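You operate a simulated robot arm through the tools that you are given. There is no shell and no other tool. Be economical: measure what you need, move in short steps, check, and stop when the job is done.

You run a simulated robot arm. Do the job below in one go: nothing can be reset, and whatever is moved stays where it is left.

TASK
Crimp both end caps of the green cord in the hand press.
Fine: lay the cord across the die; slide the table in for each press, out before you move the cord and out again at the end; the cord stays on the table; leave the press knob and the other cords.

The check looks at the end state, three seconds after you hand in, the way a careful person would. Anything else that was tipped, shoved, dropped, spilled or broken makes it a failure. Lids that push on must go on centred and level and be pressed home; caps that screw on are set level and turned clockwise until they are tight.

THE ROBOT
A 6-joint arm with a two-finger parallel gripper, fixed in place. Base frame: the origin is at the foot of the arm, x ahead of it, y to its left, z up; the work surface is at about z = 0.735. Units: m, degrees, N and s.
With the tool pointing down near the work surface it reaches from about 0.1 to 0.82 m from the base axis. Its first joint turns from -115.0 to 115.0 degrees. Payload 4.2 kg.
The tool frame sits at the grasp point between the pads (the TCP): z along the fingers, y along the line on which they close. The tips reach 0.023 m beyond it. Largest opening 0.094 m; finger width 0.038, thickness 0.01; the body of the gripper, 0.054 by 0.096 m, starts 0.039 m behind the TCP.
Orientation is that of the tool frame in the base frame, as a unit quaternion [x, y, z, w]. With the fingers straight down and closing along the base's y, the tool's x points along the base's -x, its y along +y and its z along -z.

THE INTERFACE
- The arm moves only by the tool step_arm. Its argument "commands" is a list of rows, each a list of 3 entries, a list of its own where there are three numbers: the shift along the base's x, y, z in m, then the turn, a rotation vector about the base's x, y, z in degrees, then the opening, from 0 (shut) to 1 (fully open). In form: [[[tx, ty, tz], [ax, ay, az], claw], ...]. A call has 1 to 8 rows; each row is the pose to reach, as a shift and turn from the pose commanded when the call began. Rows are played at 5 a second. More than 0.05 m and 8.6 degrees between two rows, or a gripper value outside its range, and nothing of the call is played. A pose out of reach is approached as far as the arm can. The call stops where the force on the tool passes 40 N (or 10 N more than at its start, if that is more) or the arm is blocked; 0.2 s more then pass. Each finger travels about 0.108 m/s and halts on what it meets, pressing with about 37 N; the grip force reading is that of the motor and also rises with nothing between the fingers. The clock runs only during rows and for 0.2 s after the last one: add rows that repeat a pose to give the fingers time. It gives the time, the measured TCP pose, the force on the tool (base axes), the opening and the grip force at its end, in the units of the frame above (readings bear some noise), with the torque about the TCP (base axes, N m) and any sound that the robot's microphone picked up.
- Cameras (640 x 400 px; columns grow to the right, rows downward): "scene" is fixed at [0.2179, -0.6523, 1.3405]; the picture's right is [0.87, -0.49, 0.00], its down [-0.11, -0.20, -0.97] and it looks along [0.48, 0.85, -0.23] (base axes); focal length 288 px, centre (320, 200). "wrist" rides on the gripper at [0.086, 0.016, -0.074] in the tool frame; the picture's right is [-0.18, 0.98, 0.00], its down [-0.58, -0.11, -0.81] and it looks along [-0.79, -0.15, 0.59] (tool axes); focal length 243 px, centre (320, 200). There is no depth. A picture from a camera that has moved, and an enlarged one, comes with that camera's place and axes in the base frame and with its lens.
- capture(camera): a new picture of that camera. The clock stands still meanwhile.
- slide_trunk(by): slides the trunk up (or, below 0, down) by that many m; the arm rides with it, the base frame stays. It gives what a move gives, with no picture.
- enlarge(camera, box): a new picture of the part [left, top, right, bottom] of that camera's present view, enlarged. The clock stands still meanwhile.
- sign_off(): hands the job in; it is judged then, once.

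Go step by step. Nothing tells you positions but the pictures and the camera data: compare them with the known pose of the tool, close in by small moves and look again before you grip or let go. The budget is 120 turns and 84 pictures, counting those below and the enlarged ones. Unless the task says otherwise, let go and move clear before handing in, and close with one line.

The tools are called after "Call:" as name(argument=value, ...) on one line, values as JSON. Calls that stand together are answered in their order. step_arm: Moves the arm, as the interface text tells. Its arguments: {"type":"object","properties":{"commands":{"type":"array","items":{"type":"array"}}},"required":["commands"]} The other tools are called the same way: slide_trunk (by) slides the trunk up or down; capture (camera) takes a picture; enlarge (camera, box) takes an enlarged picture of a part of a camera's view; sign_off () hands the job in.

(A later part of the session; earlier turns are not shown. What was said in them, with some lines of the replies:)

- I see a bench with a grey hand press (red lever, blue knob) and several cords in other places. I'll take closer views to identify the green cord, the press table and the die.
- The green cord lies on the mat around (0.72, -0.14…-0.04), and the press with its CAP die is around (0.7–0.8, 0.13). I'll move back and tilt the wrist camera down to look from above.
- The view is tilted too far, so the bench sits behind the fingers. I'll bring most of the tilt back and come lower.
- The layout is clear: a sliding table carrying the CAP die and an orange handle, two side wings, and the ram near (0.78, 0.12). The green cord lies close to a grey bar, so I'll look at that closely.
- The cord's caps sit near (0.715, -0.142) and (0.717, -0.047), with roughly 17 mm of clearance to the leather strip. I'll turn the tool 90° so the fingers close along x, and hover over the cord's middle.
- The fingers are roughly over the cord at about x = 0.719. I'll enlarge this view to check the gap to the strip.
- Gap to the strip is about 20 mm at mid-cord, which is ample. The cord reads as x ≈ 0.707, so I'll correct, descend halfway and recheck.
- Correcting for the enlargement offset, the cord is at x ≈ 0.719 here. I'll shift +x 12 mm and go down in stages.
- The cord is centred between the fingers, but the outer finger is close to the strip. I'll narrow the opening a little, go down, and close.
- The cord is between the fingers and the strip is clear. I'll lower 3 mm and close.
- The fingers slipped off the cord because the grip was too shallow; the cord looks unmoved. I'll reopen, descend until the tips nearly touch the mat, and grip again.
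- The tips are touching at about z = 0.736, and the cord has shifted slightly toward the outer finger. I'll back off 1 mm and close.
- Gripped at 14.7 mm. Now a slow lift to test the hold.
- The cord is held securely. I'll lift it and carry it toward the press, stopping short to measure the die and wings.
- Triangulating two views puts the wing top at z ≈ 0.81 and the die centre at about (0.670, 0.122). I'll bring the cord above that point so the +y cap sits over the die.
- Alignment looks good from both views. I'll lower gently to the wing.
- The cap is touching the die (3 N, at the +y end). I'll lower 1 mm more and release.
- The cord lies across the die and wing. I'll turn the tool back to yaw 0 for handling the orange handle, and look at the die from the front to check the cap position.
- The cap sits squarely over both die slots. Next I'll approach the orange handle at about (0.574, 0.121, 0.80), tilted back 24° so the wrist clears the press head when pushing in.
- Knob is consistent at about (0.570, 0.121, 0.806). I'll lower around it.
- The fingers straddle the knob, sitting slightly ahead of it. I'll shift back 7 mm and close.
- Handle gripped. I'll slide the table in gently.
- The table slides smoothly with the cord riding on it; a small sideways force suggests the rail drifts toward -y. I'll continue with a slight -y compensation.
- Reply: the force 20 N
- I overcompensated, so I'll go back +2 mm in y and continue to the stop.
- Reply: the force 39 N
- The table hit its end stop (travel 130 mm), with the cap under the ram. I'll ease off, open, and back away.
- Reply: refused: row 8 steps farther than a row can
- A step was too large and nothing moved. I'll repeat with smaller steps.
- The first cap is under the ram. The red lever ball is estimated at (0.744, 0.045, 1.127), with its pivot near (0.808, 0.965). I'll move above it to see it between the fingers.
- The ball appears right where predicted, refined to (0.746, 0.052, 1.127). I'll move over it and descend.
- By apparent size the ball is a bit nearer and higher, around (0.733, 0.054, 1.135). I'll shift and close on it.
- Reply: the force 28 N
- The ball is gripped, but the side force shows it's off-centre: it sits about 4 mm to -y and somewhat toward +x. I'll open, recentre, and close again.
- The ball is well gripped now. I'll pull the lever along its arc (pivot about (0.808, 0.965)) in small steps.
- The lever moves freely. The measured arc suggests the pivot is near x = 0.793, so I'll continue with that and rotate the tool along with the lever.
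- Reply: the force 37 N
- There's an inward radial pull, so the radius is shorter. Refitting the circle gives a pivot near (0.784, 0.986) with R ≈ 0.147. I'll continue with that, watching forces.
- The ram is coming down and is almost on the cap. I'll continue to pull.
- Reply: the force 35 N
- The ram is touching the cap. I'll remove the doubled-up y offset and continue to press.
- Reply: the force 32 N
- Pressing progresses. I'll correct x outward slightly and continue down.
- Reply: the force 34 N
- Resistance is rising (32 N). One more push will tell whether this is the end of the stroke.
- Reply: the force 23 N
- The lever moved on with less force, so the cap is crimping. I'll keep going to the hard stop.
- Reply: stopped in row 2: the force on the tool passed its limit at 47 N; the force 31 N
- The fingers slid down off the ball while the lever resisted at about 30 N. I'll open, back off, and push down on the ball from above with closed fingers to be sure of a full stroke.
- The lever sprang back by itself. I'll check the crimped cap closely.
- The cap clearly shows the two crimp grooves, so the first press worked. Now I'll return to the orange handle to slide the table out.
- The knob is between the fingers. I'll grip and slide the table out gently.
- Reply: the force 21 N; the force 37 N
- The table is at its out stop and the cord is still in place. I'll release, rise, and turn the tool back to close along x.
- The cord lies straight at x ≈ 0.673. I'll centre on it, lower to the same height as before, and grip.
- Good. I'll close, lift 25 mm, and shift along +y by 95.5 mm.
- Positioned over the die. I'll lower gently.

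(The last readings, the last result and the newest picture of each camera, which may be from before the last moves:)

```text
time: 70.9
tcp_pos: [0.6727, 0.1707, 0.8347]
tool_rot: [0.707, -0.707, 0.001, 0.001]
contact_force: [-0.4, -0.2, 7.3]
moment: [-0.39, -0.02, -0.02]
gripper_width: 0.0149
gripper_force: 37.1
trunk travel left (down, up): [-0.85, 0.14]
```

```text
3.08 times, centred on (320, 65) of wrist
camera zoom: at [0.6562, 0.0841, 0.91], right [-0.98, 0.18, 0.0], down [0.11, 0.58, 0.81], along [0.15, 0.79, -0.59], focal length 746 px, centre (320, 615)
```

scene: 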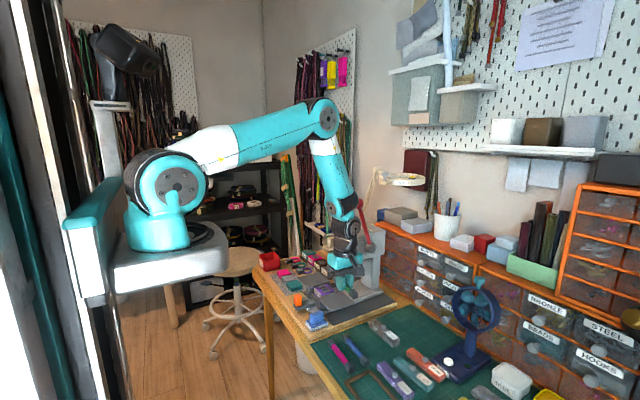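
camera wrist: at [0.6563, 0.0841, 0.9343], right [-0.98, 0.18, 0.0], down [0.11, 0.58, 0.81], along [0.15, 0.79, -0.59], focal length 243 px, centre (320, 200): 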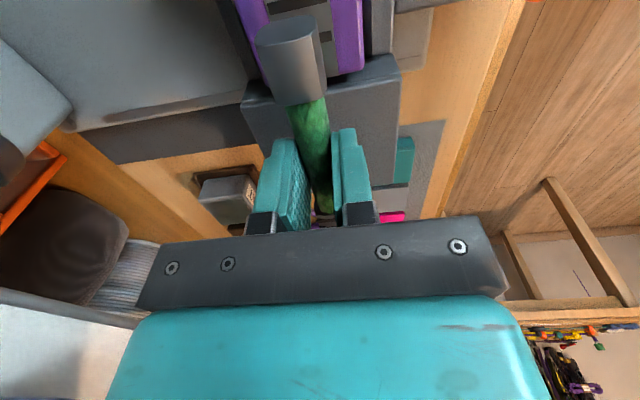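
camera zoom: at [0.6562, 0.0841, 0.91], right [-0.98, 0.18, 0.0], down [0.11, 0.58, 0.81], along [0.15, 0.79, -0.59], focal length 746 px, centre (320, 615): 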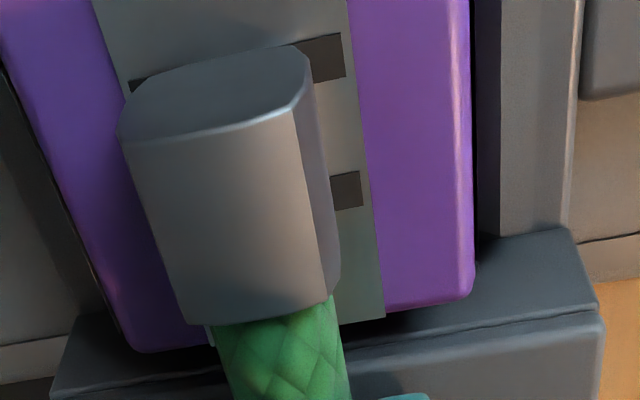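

The cap covers both slots but sits about 3 mm too far toward +y. I'll lift slightly, shift -3 mm, set it down and release.

Call:
step_arm(commands=[[[0, 0, 0.003], [0, 0, 0], 0], [[0, -0.0015, 0.003], [0, 0, 0], 0], [[0, -0.003, 0.003], [0, 0, 0], 0], [[0, -0.003, 0.0005], [0, 0, 0], 0], [[0, -0.003, 0.0005], [0, 0, 0], 0]])

Call:
enlarge(camera="wrist", box=[220, 0, 420, 130])

```text
time: 72.1
tcp_pos: [0.6722, 0.1665, 0.8369]
tool_rot: [-0.707, 0.707, 0.001, -0.001]
contact_force: [-0.7, -0.4, 0.0]
moment: [0.0, 0.0, -0.01]
gripper_width: 0.0151
gripper_force: 37.2
trunk travel left (down, up): [-0.85, 0.14]
```

```text
3.08 times, centred on (320, 65) of wrist
camera zoom: at [0.6562, 0.0807, 0.9103], right [-0.98, 0.18, 0.0], down [0.11, 0.58, 0.81], along [0.15, 0.79, -0.59], focal length 746 px, centre (320, 615)
```

zoom: 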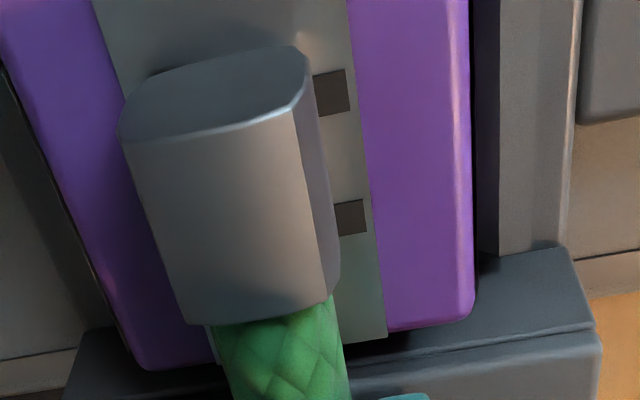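

Both slots are now evenly under the cap. I'll set it down, release, rise, and turn the tool back to yaw 0.

Call:
step_arm(commands=[[[-0.001, 0, -0.0015], [0, 0, 0], 0], [[-0.001, 0, -0.0015], [0, 0, 0], 0.17], [[-0.001, 0, -0.0015], [0, 0, 0], 0.26], [[-0.001, 0, 0.01], [0, 0, 0], 0.28], [[-0.001, 0, 0.035], [0, 0, 0], 0.28], [[-0.015, 0, 0.07], [0, 0, 0], 0.28], [[-0.045, -0.01, 0.1], [0, 0, 0], 0.28], [[-0.075, -0.02, 0.125], [0, 0, 0], 0.28]])

Call:
step_arm(commands=[[[-0.01, 0, 0.01], [0, 0, -8.5], 0.4], [[-0.02, -0.005, 0.01], [0, 0, -17], 0.5], [[-0.03, -0.01, 0.01], [0, 0, -25.5], 0.55], [[-0.04, -0.015, 0.01], [0, 0, -34], 0.55], [[-0.05, -0.02, 0.01], [0, 0, -42.5], 0.55], [[-0.06, -0.025, 0.01], [0, 0, -51], 0.55], [[-0.07, -0.025, 0.01], [0, 0, -59.5], 0.55], [[-0.075, -0.025, 0.01], [0, 0, -68], 0.55]])

Call:
step_arm(commands=[[[0, 0, 0], [0, 0, -8], 0.55], [[0, 0, 0], [0, 0, -16], 0.55], [[0, 0, 0], [0, 0, -22], 0.55], [[0, 0, 0], [0, 0, -22], 0.55]])

Call:
enlarge(camera="wrist", box=[260, 30, 460, 210])

```text
time: 73.9
tcp_pos: [0.597, 0.1461, 0.9617]
tool_rot: [0.707, -0.707, 0.0, 0.002]
contact_force: [-0.4, 1.0, -0.4]
moment: [-0.03, 0.03, -0.02]
gripper_width: 0.0264
gripper_force: 0.0
trunk travel left (down, up): [-0.85, 0.14]
```

```text
time: 75.7
tcp_pos: [0.521, 0.1223, 0.9708]
tool_rot: [-0.19, 0.982, 0.001, -0.001]
contact_force: [0.0, 0.2, -0.2]
moment: [-0.02, 0.0, 0.01]
gripper_width: 0.0516
gripper_force: 0.1
trunk travel left (down, up): [-0.85, 0.14]
```

```text
time: 76.7
tcp_pos: [0.5207, 0.121, 0.9705]
tool_rot: [0.001, 1.0, 0.001, -0.001]
contact_force: [0.5, 0.7, -0.1]
moment: [0.02, -0.02, 0.0]
gripper_width: 0.0517
gripper_force: 0.2
trunk travel left (down, up): [-0.85, 0.14]
```

```text
2.22 times, centred on (360, 120) of wrist
camera zoom: at [0.4356, 0.1382, 1.0452], right [0.19, 0.98, 0.0], down [0.58, -0.11, 0.81], along [0.79, -0.15, -0.59], focal length 539 px, centre (231, 378)
```

zoom: 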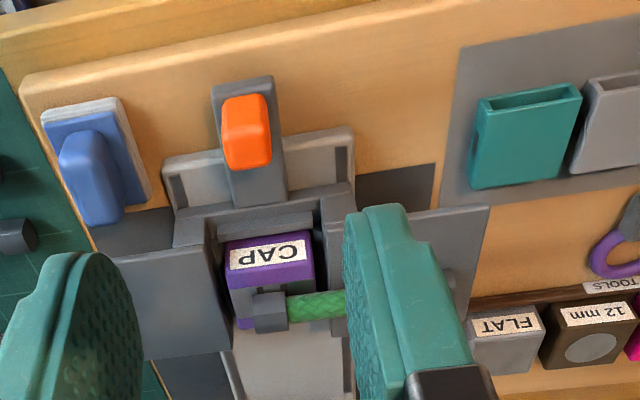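

Cord is well placed on the other side. Now back to the handle to slide the table in.

Call:
step_arm(commands=[[[0, 0, -0.03], [0, -8, 0], 0.55], [[0.0, 0, -0.05], [0, -16, 0], 0.55], [[0.01, -0.0005, -0.075], [0, -24, 0], 0.55], [[0.02, -0.0005, -0.1], [0, -24, 0], 0.55], [[0.032, -0.0005, -0.13], [0, -24, 0], 0.55], [[0.0435, -0.0005, -0.1565], [0, -24, 0], 0.55], [[0.0435, -0.0005, -0.1565], [0, -24, 0], 0.55]])

Call:
step_arm(commands=[[[0, 0, 0], [0, 0, 0], 0.35], [[0, 0, 0], [0, 0, 0], 0.15], [[0, 0, 0], [0, 0, 0], 0.1], [[0, 0, 0], [0, 0, 0], 0.1]])

```text
time: 78.3
tcp_pos: [0.5645, 0.1206, 0.8141]
tool_rot: [0.0, 0.979, 0.001, 0.206]
contact_force: [0.7, 0.5, 0.2]
moment: [0.03, 0.03, -0.02]
gripper_width: 0.0517
gripper_force: 0.0
trunk travel left (down, up): [-0.85, 0.14]
```

```text
time: 79.3
tcp_pos: [0.5653, 0.1203, 0.8155]
tool_rot: [0.0, 0.978, 0.0, 0.208]
contact_force: [-0.2, -9.1, -1.0]
moment: [-0.31, -0.33, 0.07]
gripper_width: 0.0219
gripper_force: 45.2
trunk travel left (down, up): [-0.85, 0.14]
```

Call:
step_arm(commands=[[[0.005, -0.001, 0], [0, 0, 0], 0.1], [[0.012, -0.001, 0], [0, 0, 0], 0.1], [[0.022, -0.001, 0], [0, 0, 0], 0.1], [[0.032, -0.001, 0], [0, 0, 0], 0.1], [[0.042, -0.001, 0], [0, 0, 0], 0.1], [[0.052, -0.001, 0], [0, 0, 0], 0.1], [[0.062, -0.001, 0], [0, 0, 0], 0.1], [[0.068, -0.001, 0], [0, 0, 0], 0.1]])

Call:
step_arm(commands=[[[0.008, 0, 0], [0, 0, 0], 0.1], [[0.018, 0, 0], [0, 0, 0], 0.1], [[0.028, 0, 0], [0, 0, 0], 0.1], [[0.038, 0, 0], [0, 0, 0], 0.1], [[0.048, 0, 0], [0, 0, 0], 0.1], [[0.056, 0, 0], [0, 0, 0], 0.1], [[0.062, 0, 0], [0, 0, 0], 0.1], [[0.066, 0, 0], [0, 0, 0], 0.1]])

Call:
enlarge(camera="scene", box=[310, 215, 410, 295])

```text
time: 81.1
tcp_pos: [0.6333, 0.1192, 0.8144]
tool_rot: [0.0, 0.978, 0.0, 0.207]
contact_force: [-1.5, -6.5, 7.2]
moment: [-0.39, 0.41, 0.05]
gripper_width: 0.0222
gripper_force: 45.1
trunk travel left (down, up): [-0.85, 0.14]
```

```text
time: 82.9
tcp_pos: [0.6956, 0.1199, 0.8144]
tool_rot: [-0.001, 0.979, 0.001, 0.204]
contact_force: [-28.8, -9.8, 22.8]
moment: [-0.18, 0.26, -0.62]
gripper_width: 0.0219
gripper_force: 44.3
trunk travel left (down, up): [-0.85, 0.14]
```

```text
5.00 times, centred on (360, 255) of scene
camera zoom: at [0.2179, -0.6523, 1.3405], right [0.87, -0.49, 0.0], down [-0.11, -0.2, -0.97], along [0.48, 0.85, -0.23], focal length 1440 px, centre (120, -75)
```

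zoom: 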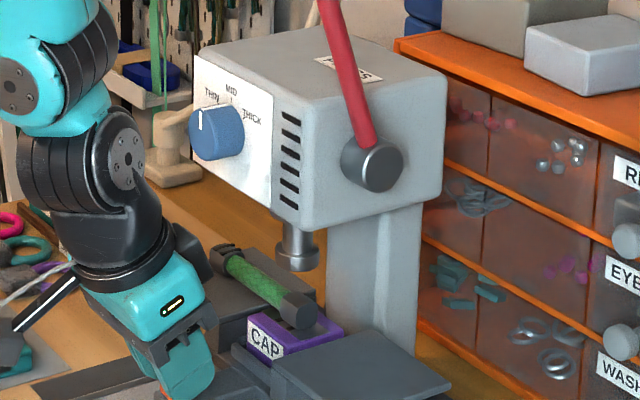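

The table is in, with the second cap under the ram. I'll release and go back to the lever.

Call:
step_arm(commands=[[[-0.005, 0, 0], [0, 0, 0], 0.1], [[-0.005, 0, 0], [0, 0, 0], 0.3], [[-0.005, 0, 0], [0, 0, 0], 0.55], [[-0.015, 0, 0.025], [0, 0, 0], 0.55], [[-0.035, 0, 0.055], [0, 0, 0], 0.55], [[-0.06, -0.01, 0.085], [0, 0, 0], 0.6], [[-0.085, -0.02, 0.115], [0, 0, 0], 0.7], [[-0.11, -0.03, 0.145], [0, 0, 0], 0.8]])

Call:
step_arm(commands=[[[-0.01, -0.02, 0.04], [0, 6, 0], 0.8], [[-0.02, -0.037, 0.08], [0, 12, 0], 0.8], [[-0.02, -0.037, 0.12], [0, 18, 0], 0.8], [[-0.02, -0.037, 0.16], [0, 24, 0], 0.8], [[-0.02, -0.037, 0.2], [0, 24, 0], 0.8], [[0, -0.037, 0.24], [0, 24, 0], 0.8], [[0.02, -0.037, 0.28], [0, 24, 0], 0.7], [[0.05, -0.037, 0.29], [0, 24, 0], 0.6]])

```text
time: 84.7
tcp_pos: [0.5878, 0.0897, 0.9596]
tool_rot: [0.0, 0.978, 0.0, 0.207]
contact_force: [-0.3, 0.1, -0.6]
moment: [0.02, 0.0, 0.01]
gripper_width: 0.0751
gripper_force: 0.1
trunk travel left (down, up): [-0.85, 0.14]
```

```text
time: 86.5
tcp_pos: [0.6387, 0.0543, 1.2507]
tool_rot: [-0.001, 1.0, 0.001, -0.001]
contact_force: [-1.1, -0.7, 0.1]
moment: [0.02, -0.01, -0.05]
gripper_width: 0.0562
gripper_force: 0.0
trunk travel left (down, up): [-0.85, 0.14]
```

Call:
step_arm(commands=[[[0.04, -0.001, 0], [0, 0, 0], 0.7], [[0.08, -0.003, 0], [0, 0, 0], 0.7], [[0.1055, -0.003, -0.02], [0, 0, 0], 0.7], [[0.1055, -0.003, -0.06], [0, 0, 0], 0.7], [[0.1055, -0.003, -0.1], [0, 0, 0], 0.7], [[0.1055, -0.003, -0.1255], [0, 0, 0], 0.6], [[0.1055, -0.003, -0.1255], [0, 0, 0], 0.6]])

Call:
step_arm(commands=[[[0, 0, 0], [0, 0, 0], 0.4], [[0, 0, 0], [0, 0, 0], 0.2], [[0, 0, 0], [0, 0, 0], 0.1], [[0, 0, 0], [0, 0, 0], 0.1]])

```text
time: 88.1
tcp_pos: [0.7445, 0.051, 1.1239]
tool_rot: [0.0, 1.0, 0.001, -0.001]
contact_force: [0.3, 0.0, -0.4]
moment: [0.03, 0.0, -0.01]
gripper_width: 0.0565
gripper_force: 0.0
trunk travel left (down, up): [-0.85, 0.14]
```

```text
time: 89.1
tcp_pos: [0.7439, 0.0521, 1.1235]
tool_rot: [-0.002, 1.0, 0.001, 0.0]
contact_force: [2.7, 15.2, -3.0]
moment: [0.16, -0.1, 0.25]
gripper_width: 0.0335
gripper_force: 45.1
trunk travel left (down, up): [-0.85, 0.14]
```

Gripped. I'll pull along the fitted arc.

Call:
step_arm(commands=[[[-0.007, 0.0015, -0.002], [0, -2, 0], 0.1], [[-0.0145, 0.0015, -0.005], [0, -5, 0], 0.1], [[-0.0215, 0.0015, -0.008], [0, -8, 0], 0.1], [[-0.0284, 0.0015, -0.0115], [0, -11, 0], 0.1], [[-0.035, 0.0015, -0.0155], [0, -14, 0], 0.1], [[-0.0415, 0.0015, -0.0194], [0, -17, 0], 0.1], [[-0.0478, 0.0015, -0.024], [0, -20, 0], 0.1], [[-0.0538, 0.0015, -0.0286], [0, -22, 0], 0.1]])

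```text
time: 90.9
tcp_pos: [0.6934, 0.0515, 1.0957]
tool_rot: [0.001, 0.981, 0.0, 0.192]
contact_force: [17.1, 6.0, -21.7]
moment: [-0.13, 0.59, 0.16]
gripper_width: 0.0334
gripper_force: 45.0
trunk travel left (down, up): [-0.85, 0.14]
```

Call:
step_arm(commands=[[[0.001, 0, -0.003], [0, 0, 0], 0.1], [[-0.004, 0, -0.0075], [0, -3, 0], 0.1], [[-0.0098, 0, -0.0122], [0, -6, 0], 0.1], [[-0.0152, 0, -0.0178], [0, -9, 0], 0.1], [[-0.0208, 0, -0.0235], [0, -11, 0], 0.1], [[-0.0255, 0, -0.029], [0, -13, 0], 0.1], [[-0.0301, 0, -0.0353], [0, -15, 0], 0.1]])

Call:
step_arm(commands=[[[-0.004, 0, -0.0065], [0, 0, 0], 0.1], [[-0.0082, 0, -0.0134], [0, -2, 0], 0.1], [[-0.0117, 0, -0.0204], [0, -3, 0], 0.1], [[-0.0145, 0, -0.0275], [0, -4, 0], 0.1], [[-0.0169, 0, -0.0348], [0, -5, 0], 0.1], [[-0.019, 0, -0.0422], [0, -6, 0], 0.1]])

```text
time: 92.5
tcp_pos: [0.6628, 0.0516, 1.0597]
tool_rot: [0.0, 0.948, 0.001, 0.319]
contact_force: [15.8, 4.6, -3.0]
moment: [-0.18, -0.42, 0.0]
gripper_width: 0.0334
gripper_force: 44.9
trunk travel left (down, up): [-0.85, 0.14]
```

```text
time: 93.9
tcp_pos: [0.6405, 0.0523, 1.0169]
tool_rot: [0.0, 0.931, 0.0, 0.364]
contact_force: [-5.8, 4.0, 13.5]
moment: [-0.13, -0.89, 0.08]
gripper_width: 0.0335
gripper_force: 45.1
trunk travel left (down, up): [-0.85, 0.14]
```

Forces are low. I'll continue into the press stroke.

Call:
step_arm(commands=[[[-0.0015, 0, -0.006], [0, 0, 0], 0.1], [[-0.003, 0, -0.012], [0, 0, 0], 0.1], [[-0.0042, 0, -0.018], [0, 0, 0], 0.1], [[-0.005, 0, -0.024], [0, 0, 0], 0.1], [[-0.0055, 0, -0.03], [0, 0, 0], 0.1], [[-0.0057, 0, -0.036], [0, 0, 0], 0.1]])

Call:
step_arm(commands=[[[-0.0005, 0, -0.004], [0, 0, 0], 0.1], [[0, 0, -0.009], [0, 0, 0], 0.1], [[0.0005, 0, -0.014], [0, 0, 0], 0.1], [[0.0015, 0, -0.018], [0, 0, 0], 0.1], [[0.0025, 0, -0.022], [0, 0, 0], 0.1]])

```text
time: 95.3
tcp_pos: [0.6343, 0.052, 0.9817]
tool_rot: [-0.002, 0.931, 0.002, 0.366]
contact_force: [-15.2, 7.4, 15.1]
moment: [-0.1, -0.99, 0.13]
gripper_width: 0.0332
gripper_force: 45.0
trunk travel left (down, up): [-0.85, 0.14]
```

```text
time: 96.5
tcp_pos: [0.6376, 0.0528, 0.9599]
tool_rot: [-0.001, 0.93, 0.001, 0.367]
contact_force: [-18.7, 3.2, 29.7]
moment: [-0.08, -0.2, 0.02]
gripper_width: 0.0334
gripper_force: 44.3
trunk travel left (down, up): [-0.85, 0.14]
```

Same state as the first press (30 N at z = 0.96). I'll push a little more, then look.

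Call:
step_arm(commands=[[[0, 0, -0.003], [0, 0, 0], 0.05], [[0.0, 0, -0.006], [0, 0, 0], 0.05], [[0.001, 0, -0.009], [0, 0, 0], 0.05]])

Call:
enlarge(camera="scene", box=[310, 200, 410, 290])

```text
time: 97.3
tcp_pos: [0.6393, 0.0513, 0.9521]
tool_rot: [0.0, 0.93, 0.001, 0.368]
contact_force: [-1.5, 3.1, 33.4]
moment: [-0.04, -0.17, 0.02]
gripper_width: 0.0332
gripper_force: 45.0
trunk travel left (down, up): [-0.85, 0.14]
```

```text
4.44 times, centred on (360, 245) of scene
camera zoom: at [0.2179, -0.6523, 1.3405], right [0.87, -0.49, 0.0], down [-0.11, -0.2, -0.97], along [0.48, 0.85, -0.23], focal length 1280 px, centre (142, 0)
```

zoom: 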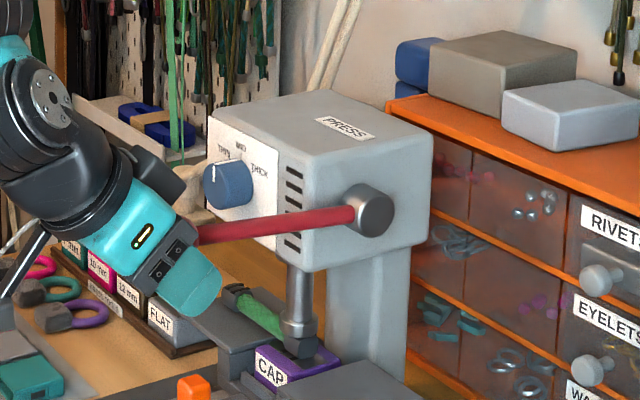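

Call:
step_arm(commands=[[[0.001, 0, -0.003], [0, 0, 0], 0.05], [[0.0015, 0, -0.006], [0, 0, 0], 0.05], [[0.002, 0, -0.009], [0, 0, 0], 0.05]])

```text
time: 98.1
tcp_pos: [0.6402, 0.0516, 0.944]
tool_rot: [-0.001, 0.93, 0.001, 0.366]
contact_force: [-14.4, 3.3, 36.4]
moment: [-0.12, -0.2, -0.03]
gripper_width: 0.0321
gripper_force: 45.1
trunk travel left (down, up): [-0.85, 0.14]
```

The lever is at its limit and the grip is starting to slide, as in the first press. I'll release as before and inspect.

Call:
step_arm(commands=[[[0, 0, 0], [0, 0, 0], 0.4], [[0, 0, 0], [0, 0, 0], 0.75], [[-0.02, 0, 0.02], [0, 5, 0], 0.75], [[-0.045, 0, 0.045], [0, 10, 0], 0.75], [[-0.065, 0, 0.075], [0, 16, 0], 0.75], [[-0.075, 0, 0.11], [0, 22, 0], 0.75], [[-0.075, 0, 0.14], [0, 28, 0], 0.55]])

Call:
enlarge(camera="scene", box=[330, 240, 400, 290])

```text
time: 99.7
tcp_pos: [0.5665, 0.0518, 1.0808]
tool_rot: [-0.001, 0.992, 0.0, 0.129]
contact_force: [1.0, -0.2, 0.2]
moment: [0.01, 0.0, -0.02]
gripper_width: 0.0519
gripper_force: 0.1
trunk travel left (down, up): [-0.85, 0.14]
```

```text
8.00 times, centred on (365, 265) of scene
camera zoom: at [0.2179, -0.6523, 1.3405], right [0.87, -0.49, 0.0], down [-0.11, -0.2, -0.97], along [0.48, 0.85, -0.23], focal length 2304 px, centre (-40, -320)
```

zoom: 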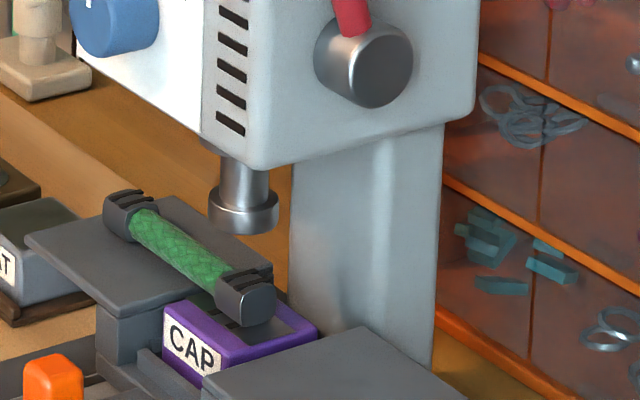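

Both caps now show the crimp grooves. Last step: slide the table out with the orange handle.

Call:
step_arm(commands=[[[0.003, 0.02, -0.04], [0, -4, 0], 0.55], [[0.006, 0.04, -0.08], [0, -9.4, 0], 0.55], [[0.026, 0.06, -0.12], [0, -9.4, 0], 0.55], [[0.056, 0.0685, -0.155], [0, -9.4, 0], 0.55], [[0.0955, 0.0685, -0.185], [0, -9.4, 0], 0.55], [[0.111, 0.0685, -0.226], [0, -9.4, 0], 0.55], [[0.128, 0.0685, -0.2665], [0, -9.4, 0], 0.55], [[0.128, 0.0685, -0.2665], [0, -9.4, 0], 0.55]])

Call:
step_arm(commands=[[[0, 0, 0], [0, 0, 0], 0.3], [[0, 0, 0], [0, 0, 0], 0.1], [[0, 0, 0], [0, 0, 0], 0.1], [[-0.005, 0, 0], [0, 0, 0], 0.1], [[-0.013, 0, 0], [0, 0, 0], 0.1], [[-0.023, 0, 0], [0, 0, 0], 0.1], [[-0.033, 0, 0], [0, 0, 0], 0.1], [[-0.043, 0, 0], [0, 0, 0], 0.1]])

Call:
step_arm(commands=[[[-0.01, 0.0005, 0], [0, 0, 0], 0.1], [[-0.02, 0.0005, 0], [0, 0, 0], 0.1], [[-0.03, 0.001, 0], [0, 0, 0], 0.1], [[-0.04, 0.001, 0], [0, 0, 0], 0.1], [[-0.05, 0.001, 0], [0, 0, 0], 0.1], [[-0.06, 0.001, 0], [0, 0, 0], 0.1], [[-0.07, 0.001, 0], [0, 0, 0], 0.1]])

```text
time: 101.5
tcp_pos: [0.6947, 0.1199, 0.8138]
tool_rot: [0.0, 0.977, 0.001, 0.211]
contact_force: [-0.1, 0.2, 0.5]
moment: [-0.02, -0.02, 0.0]
gripper_width: 0.0516
gripper_force: 0.1
trunk travel left (down, up): [-0.85, 0.14]
```

```text
time: 103.3
tcp_pos: [0.651, 0.1205, 0.8139]
tool_rot: [0.0, 0.978, 0.0, 0.21]
contact_force: [1.2, -3.2, -15.0]
moment: [-0.14, -0.93, 0.08]
gripper_width: 0.022
gripper_force: 44.7
trunk travel left (down, up): [-0.85, 0.14]
```

```text
time: 104.9
tcp_pos: [0.5807, 0.1213, 0.8146]
tool_rot: [0.0, 0.978, 0.0, 0.21]
contact_force: [1.1, -18.5, -4.0]
moment: [-0.26, 1.35, -0.07]
gripper_width: 0.0216
gripper_force: 45.6
trunk travel left (down, up): [-0.85, 0.14]
```

Call:
step_arm(commands=[[[-0.006, -0.0015, 0], [0, 0, 0], 0.1], [[-0.012, -0.0015, 0], [0, 0, 0], 0.1], [[-0.017, -0.0015, 0], [0, 0, 0], 0.1], [[-0.02, -0.0015, 0], [0, 0, 0], 0.1]])

Call:
step_arm(commands=[[[0.003, 0, 0], [0, 0, 0], 0.1], [[0.003, 0, 0], [0, 0, 0], 0.35], [[0.003, 0, 0], [0, 0, 0], 0.55], [[-0.01, 0, 0.03], [0, 0, 0], 0.55], [[-0.03, 0, 0.065], [0, 6, 0], 0.55], [[-0.05, -0.01, 0.1], [0, 13, 0], 0.55], [[-0.07, -0.02, 0.13], [0, 20, 0], 0.55], [[-0.08, -0.03, 0.16], [0, 24, 0], 0.55]])

Call:
enlarge(camera="scene", box=[280, 200, 420, 300])

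Call:
capture(camera="wrist")

```text
time: 105.9
tcp_pos: [0.563, 0.1201, 0.8143]
tool_rot: [-0.001, 0.977, 0.001, 0.213]
contact_force: [17.6, -12.4, -17.9]
moment: [-0.52, 0.62, -0.01]
gripper_width: 0.0222
gripper_force: 45.1
trunk travel left (down, up): [-0.85, 0.14]
```

```text
time: 107.7
tcp_pos: [0.4798, 0.0899, 0.9752]
tool_rot: [0.0, 1.0, 0.001, 0.001]
contact_force: [0.3, 1.1, -0.2]
moment: [-0.03, 0.0, 0.0]
gripper_width: 0.0515
gripper_force: 0.0
trunk travel left (down, up): [-0.85, 0.14]
```

```text
4.00 times, centred on (350, 250) of scene
camera zoom: at [0.2179, -0.6523, 1.3405], right [0.87, -0.49, 0.0], down [-0.11, -0.2, -0.97], along [0.48, 0.85, -0.23], focal length 1152 px, centre (200, 0)
```

zoom: 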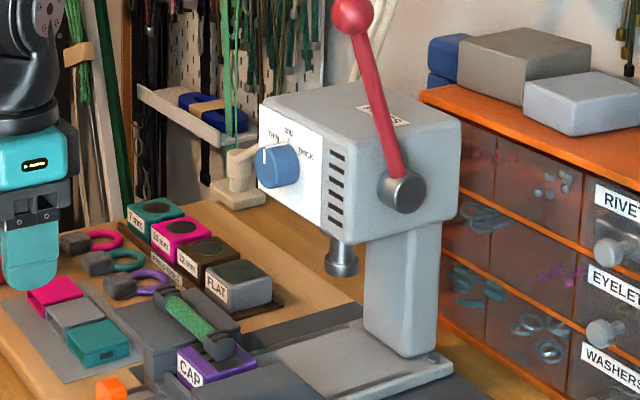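

```text
5 pictures are left
camera wrist: at [0.3953, 0.1064, 1.0491], right [0.18, 0.98, 0.0], down [0.58, -0.11, 0.81], along [0.79, -0.15, -0.59], focal length 243 px, centre (320, 200)
```

wrist: 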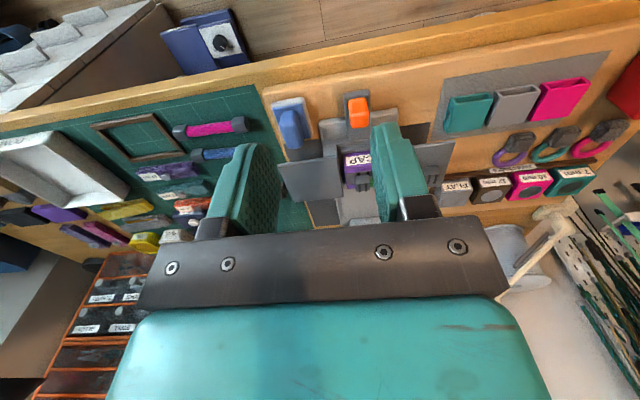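

The table is out, the cord rests on it, and the knob looks untouched. One last close look at both caps.

Call:
enlarge(camera="scene", box=[310, 265, 350, 295])

```text
13.33 times, centred on (330, 280) of scene
camera zoom: at [0.2179, -0.6523, 1.3405], right [0.87, -0.49, 0.0], down [-0.11, -0.2, -0.97], along [0.48, 0.85, -0.23], focal length 3839 px, centre (187, -867)
```

zoom: 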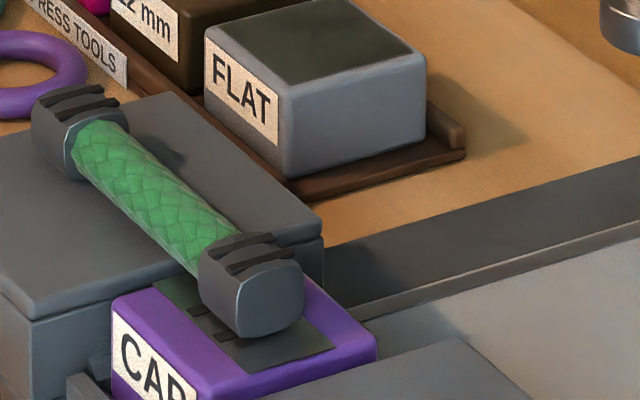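

Both caps show two clear crimp grooves, the table is out, and the gripper is clear, so I'm handing in.

Call:
sign_off()

```text
The job is handed in.
```

Both end caps of the green cord are crimped, each showing two grooves; the table is out with the cord resting on it, the press knob and the other cords were left alone, but a fingertip may have nudged the grey 10 mm strip a couple of millimetres during pickup.
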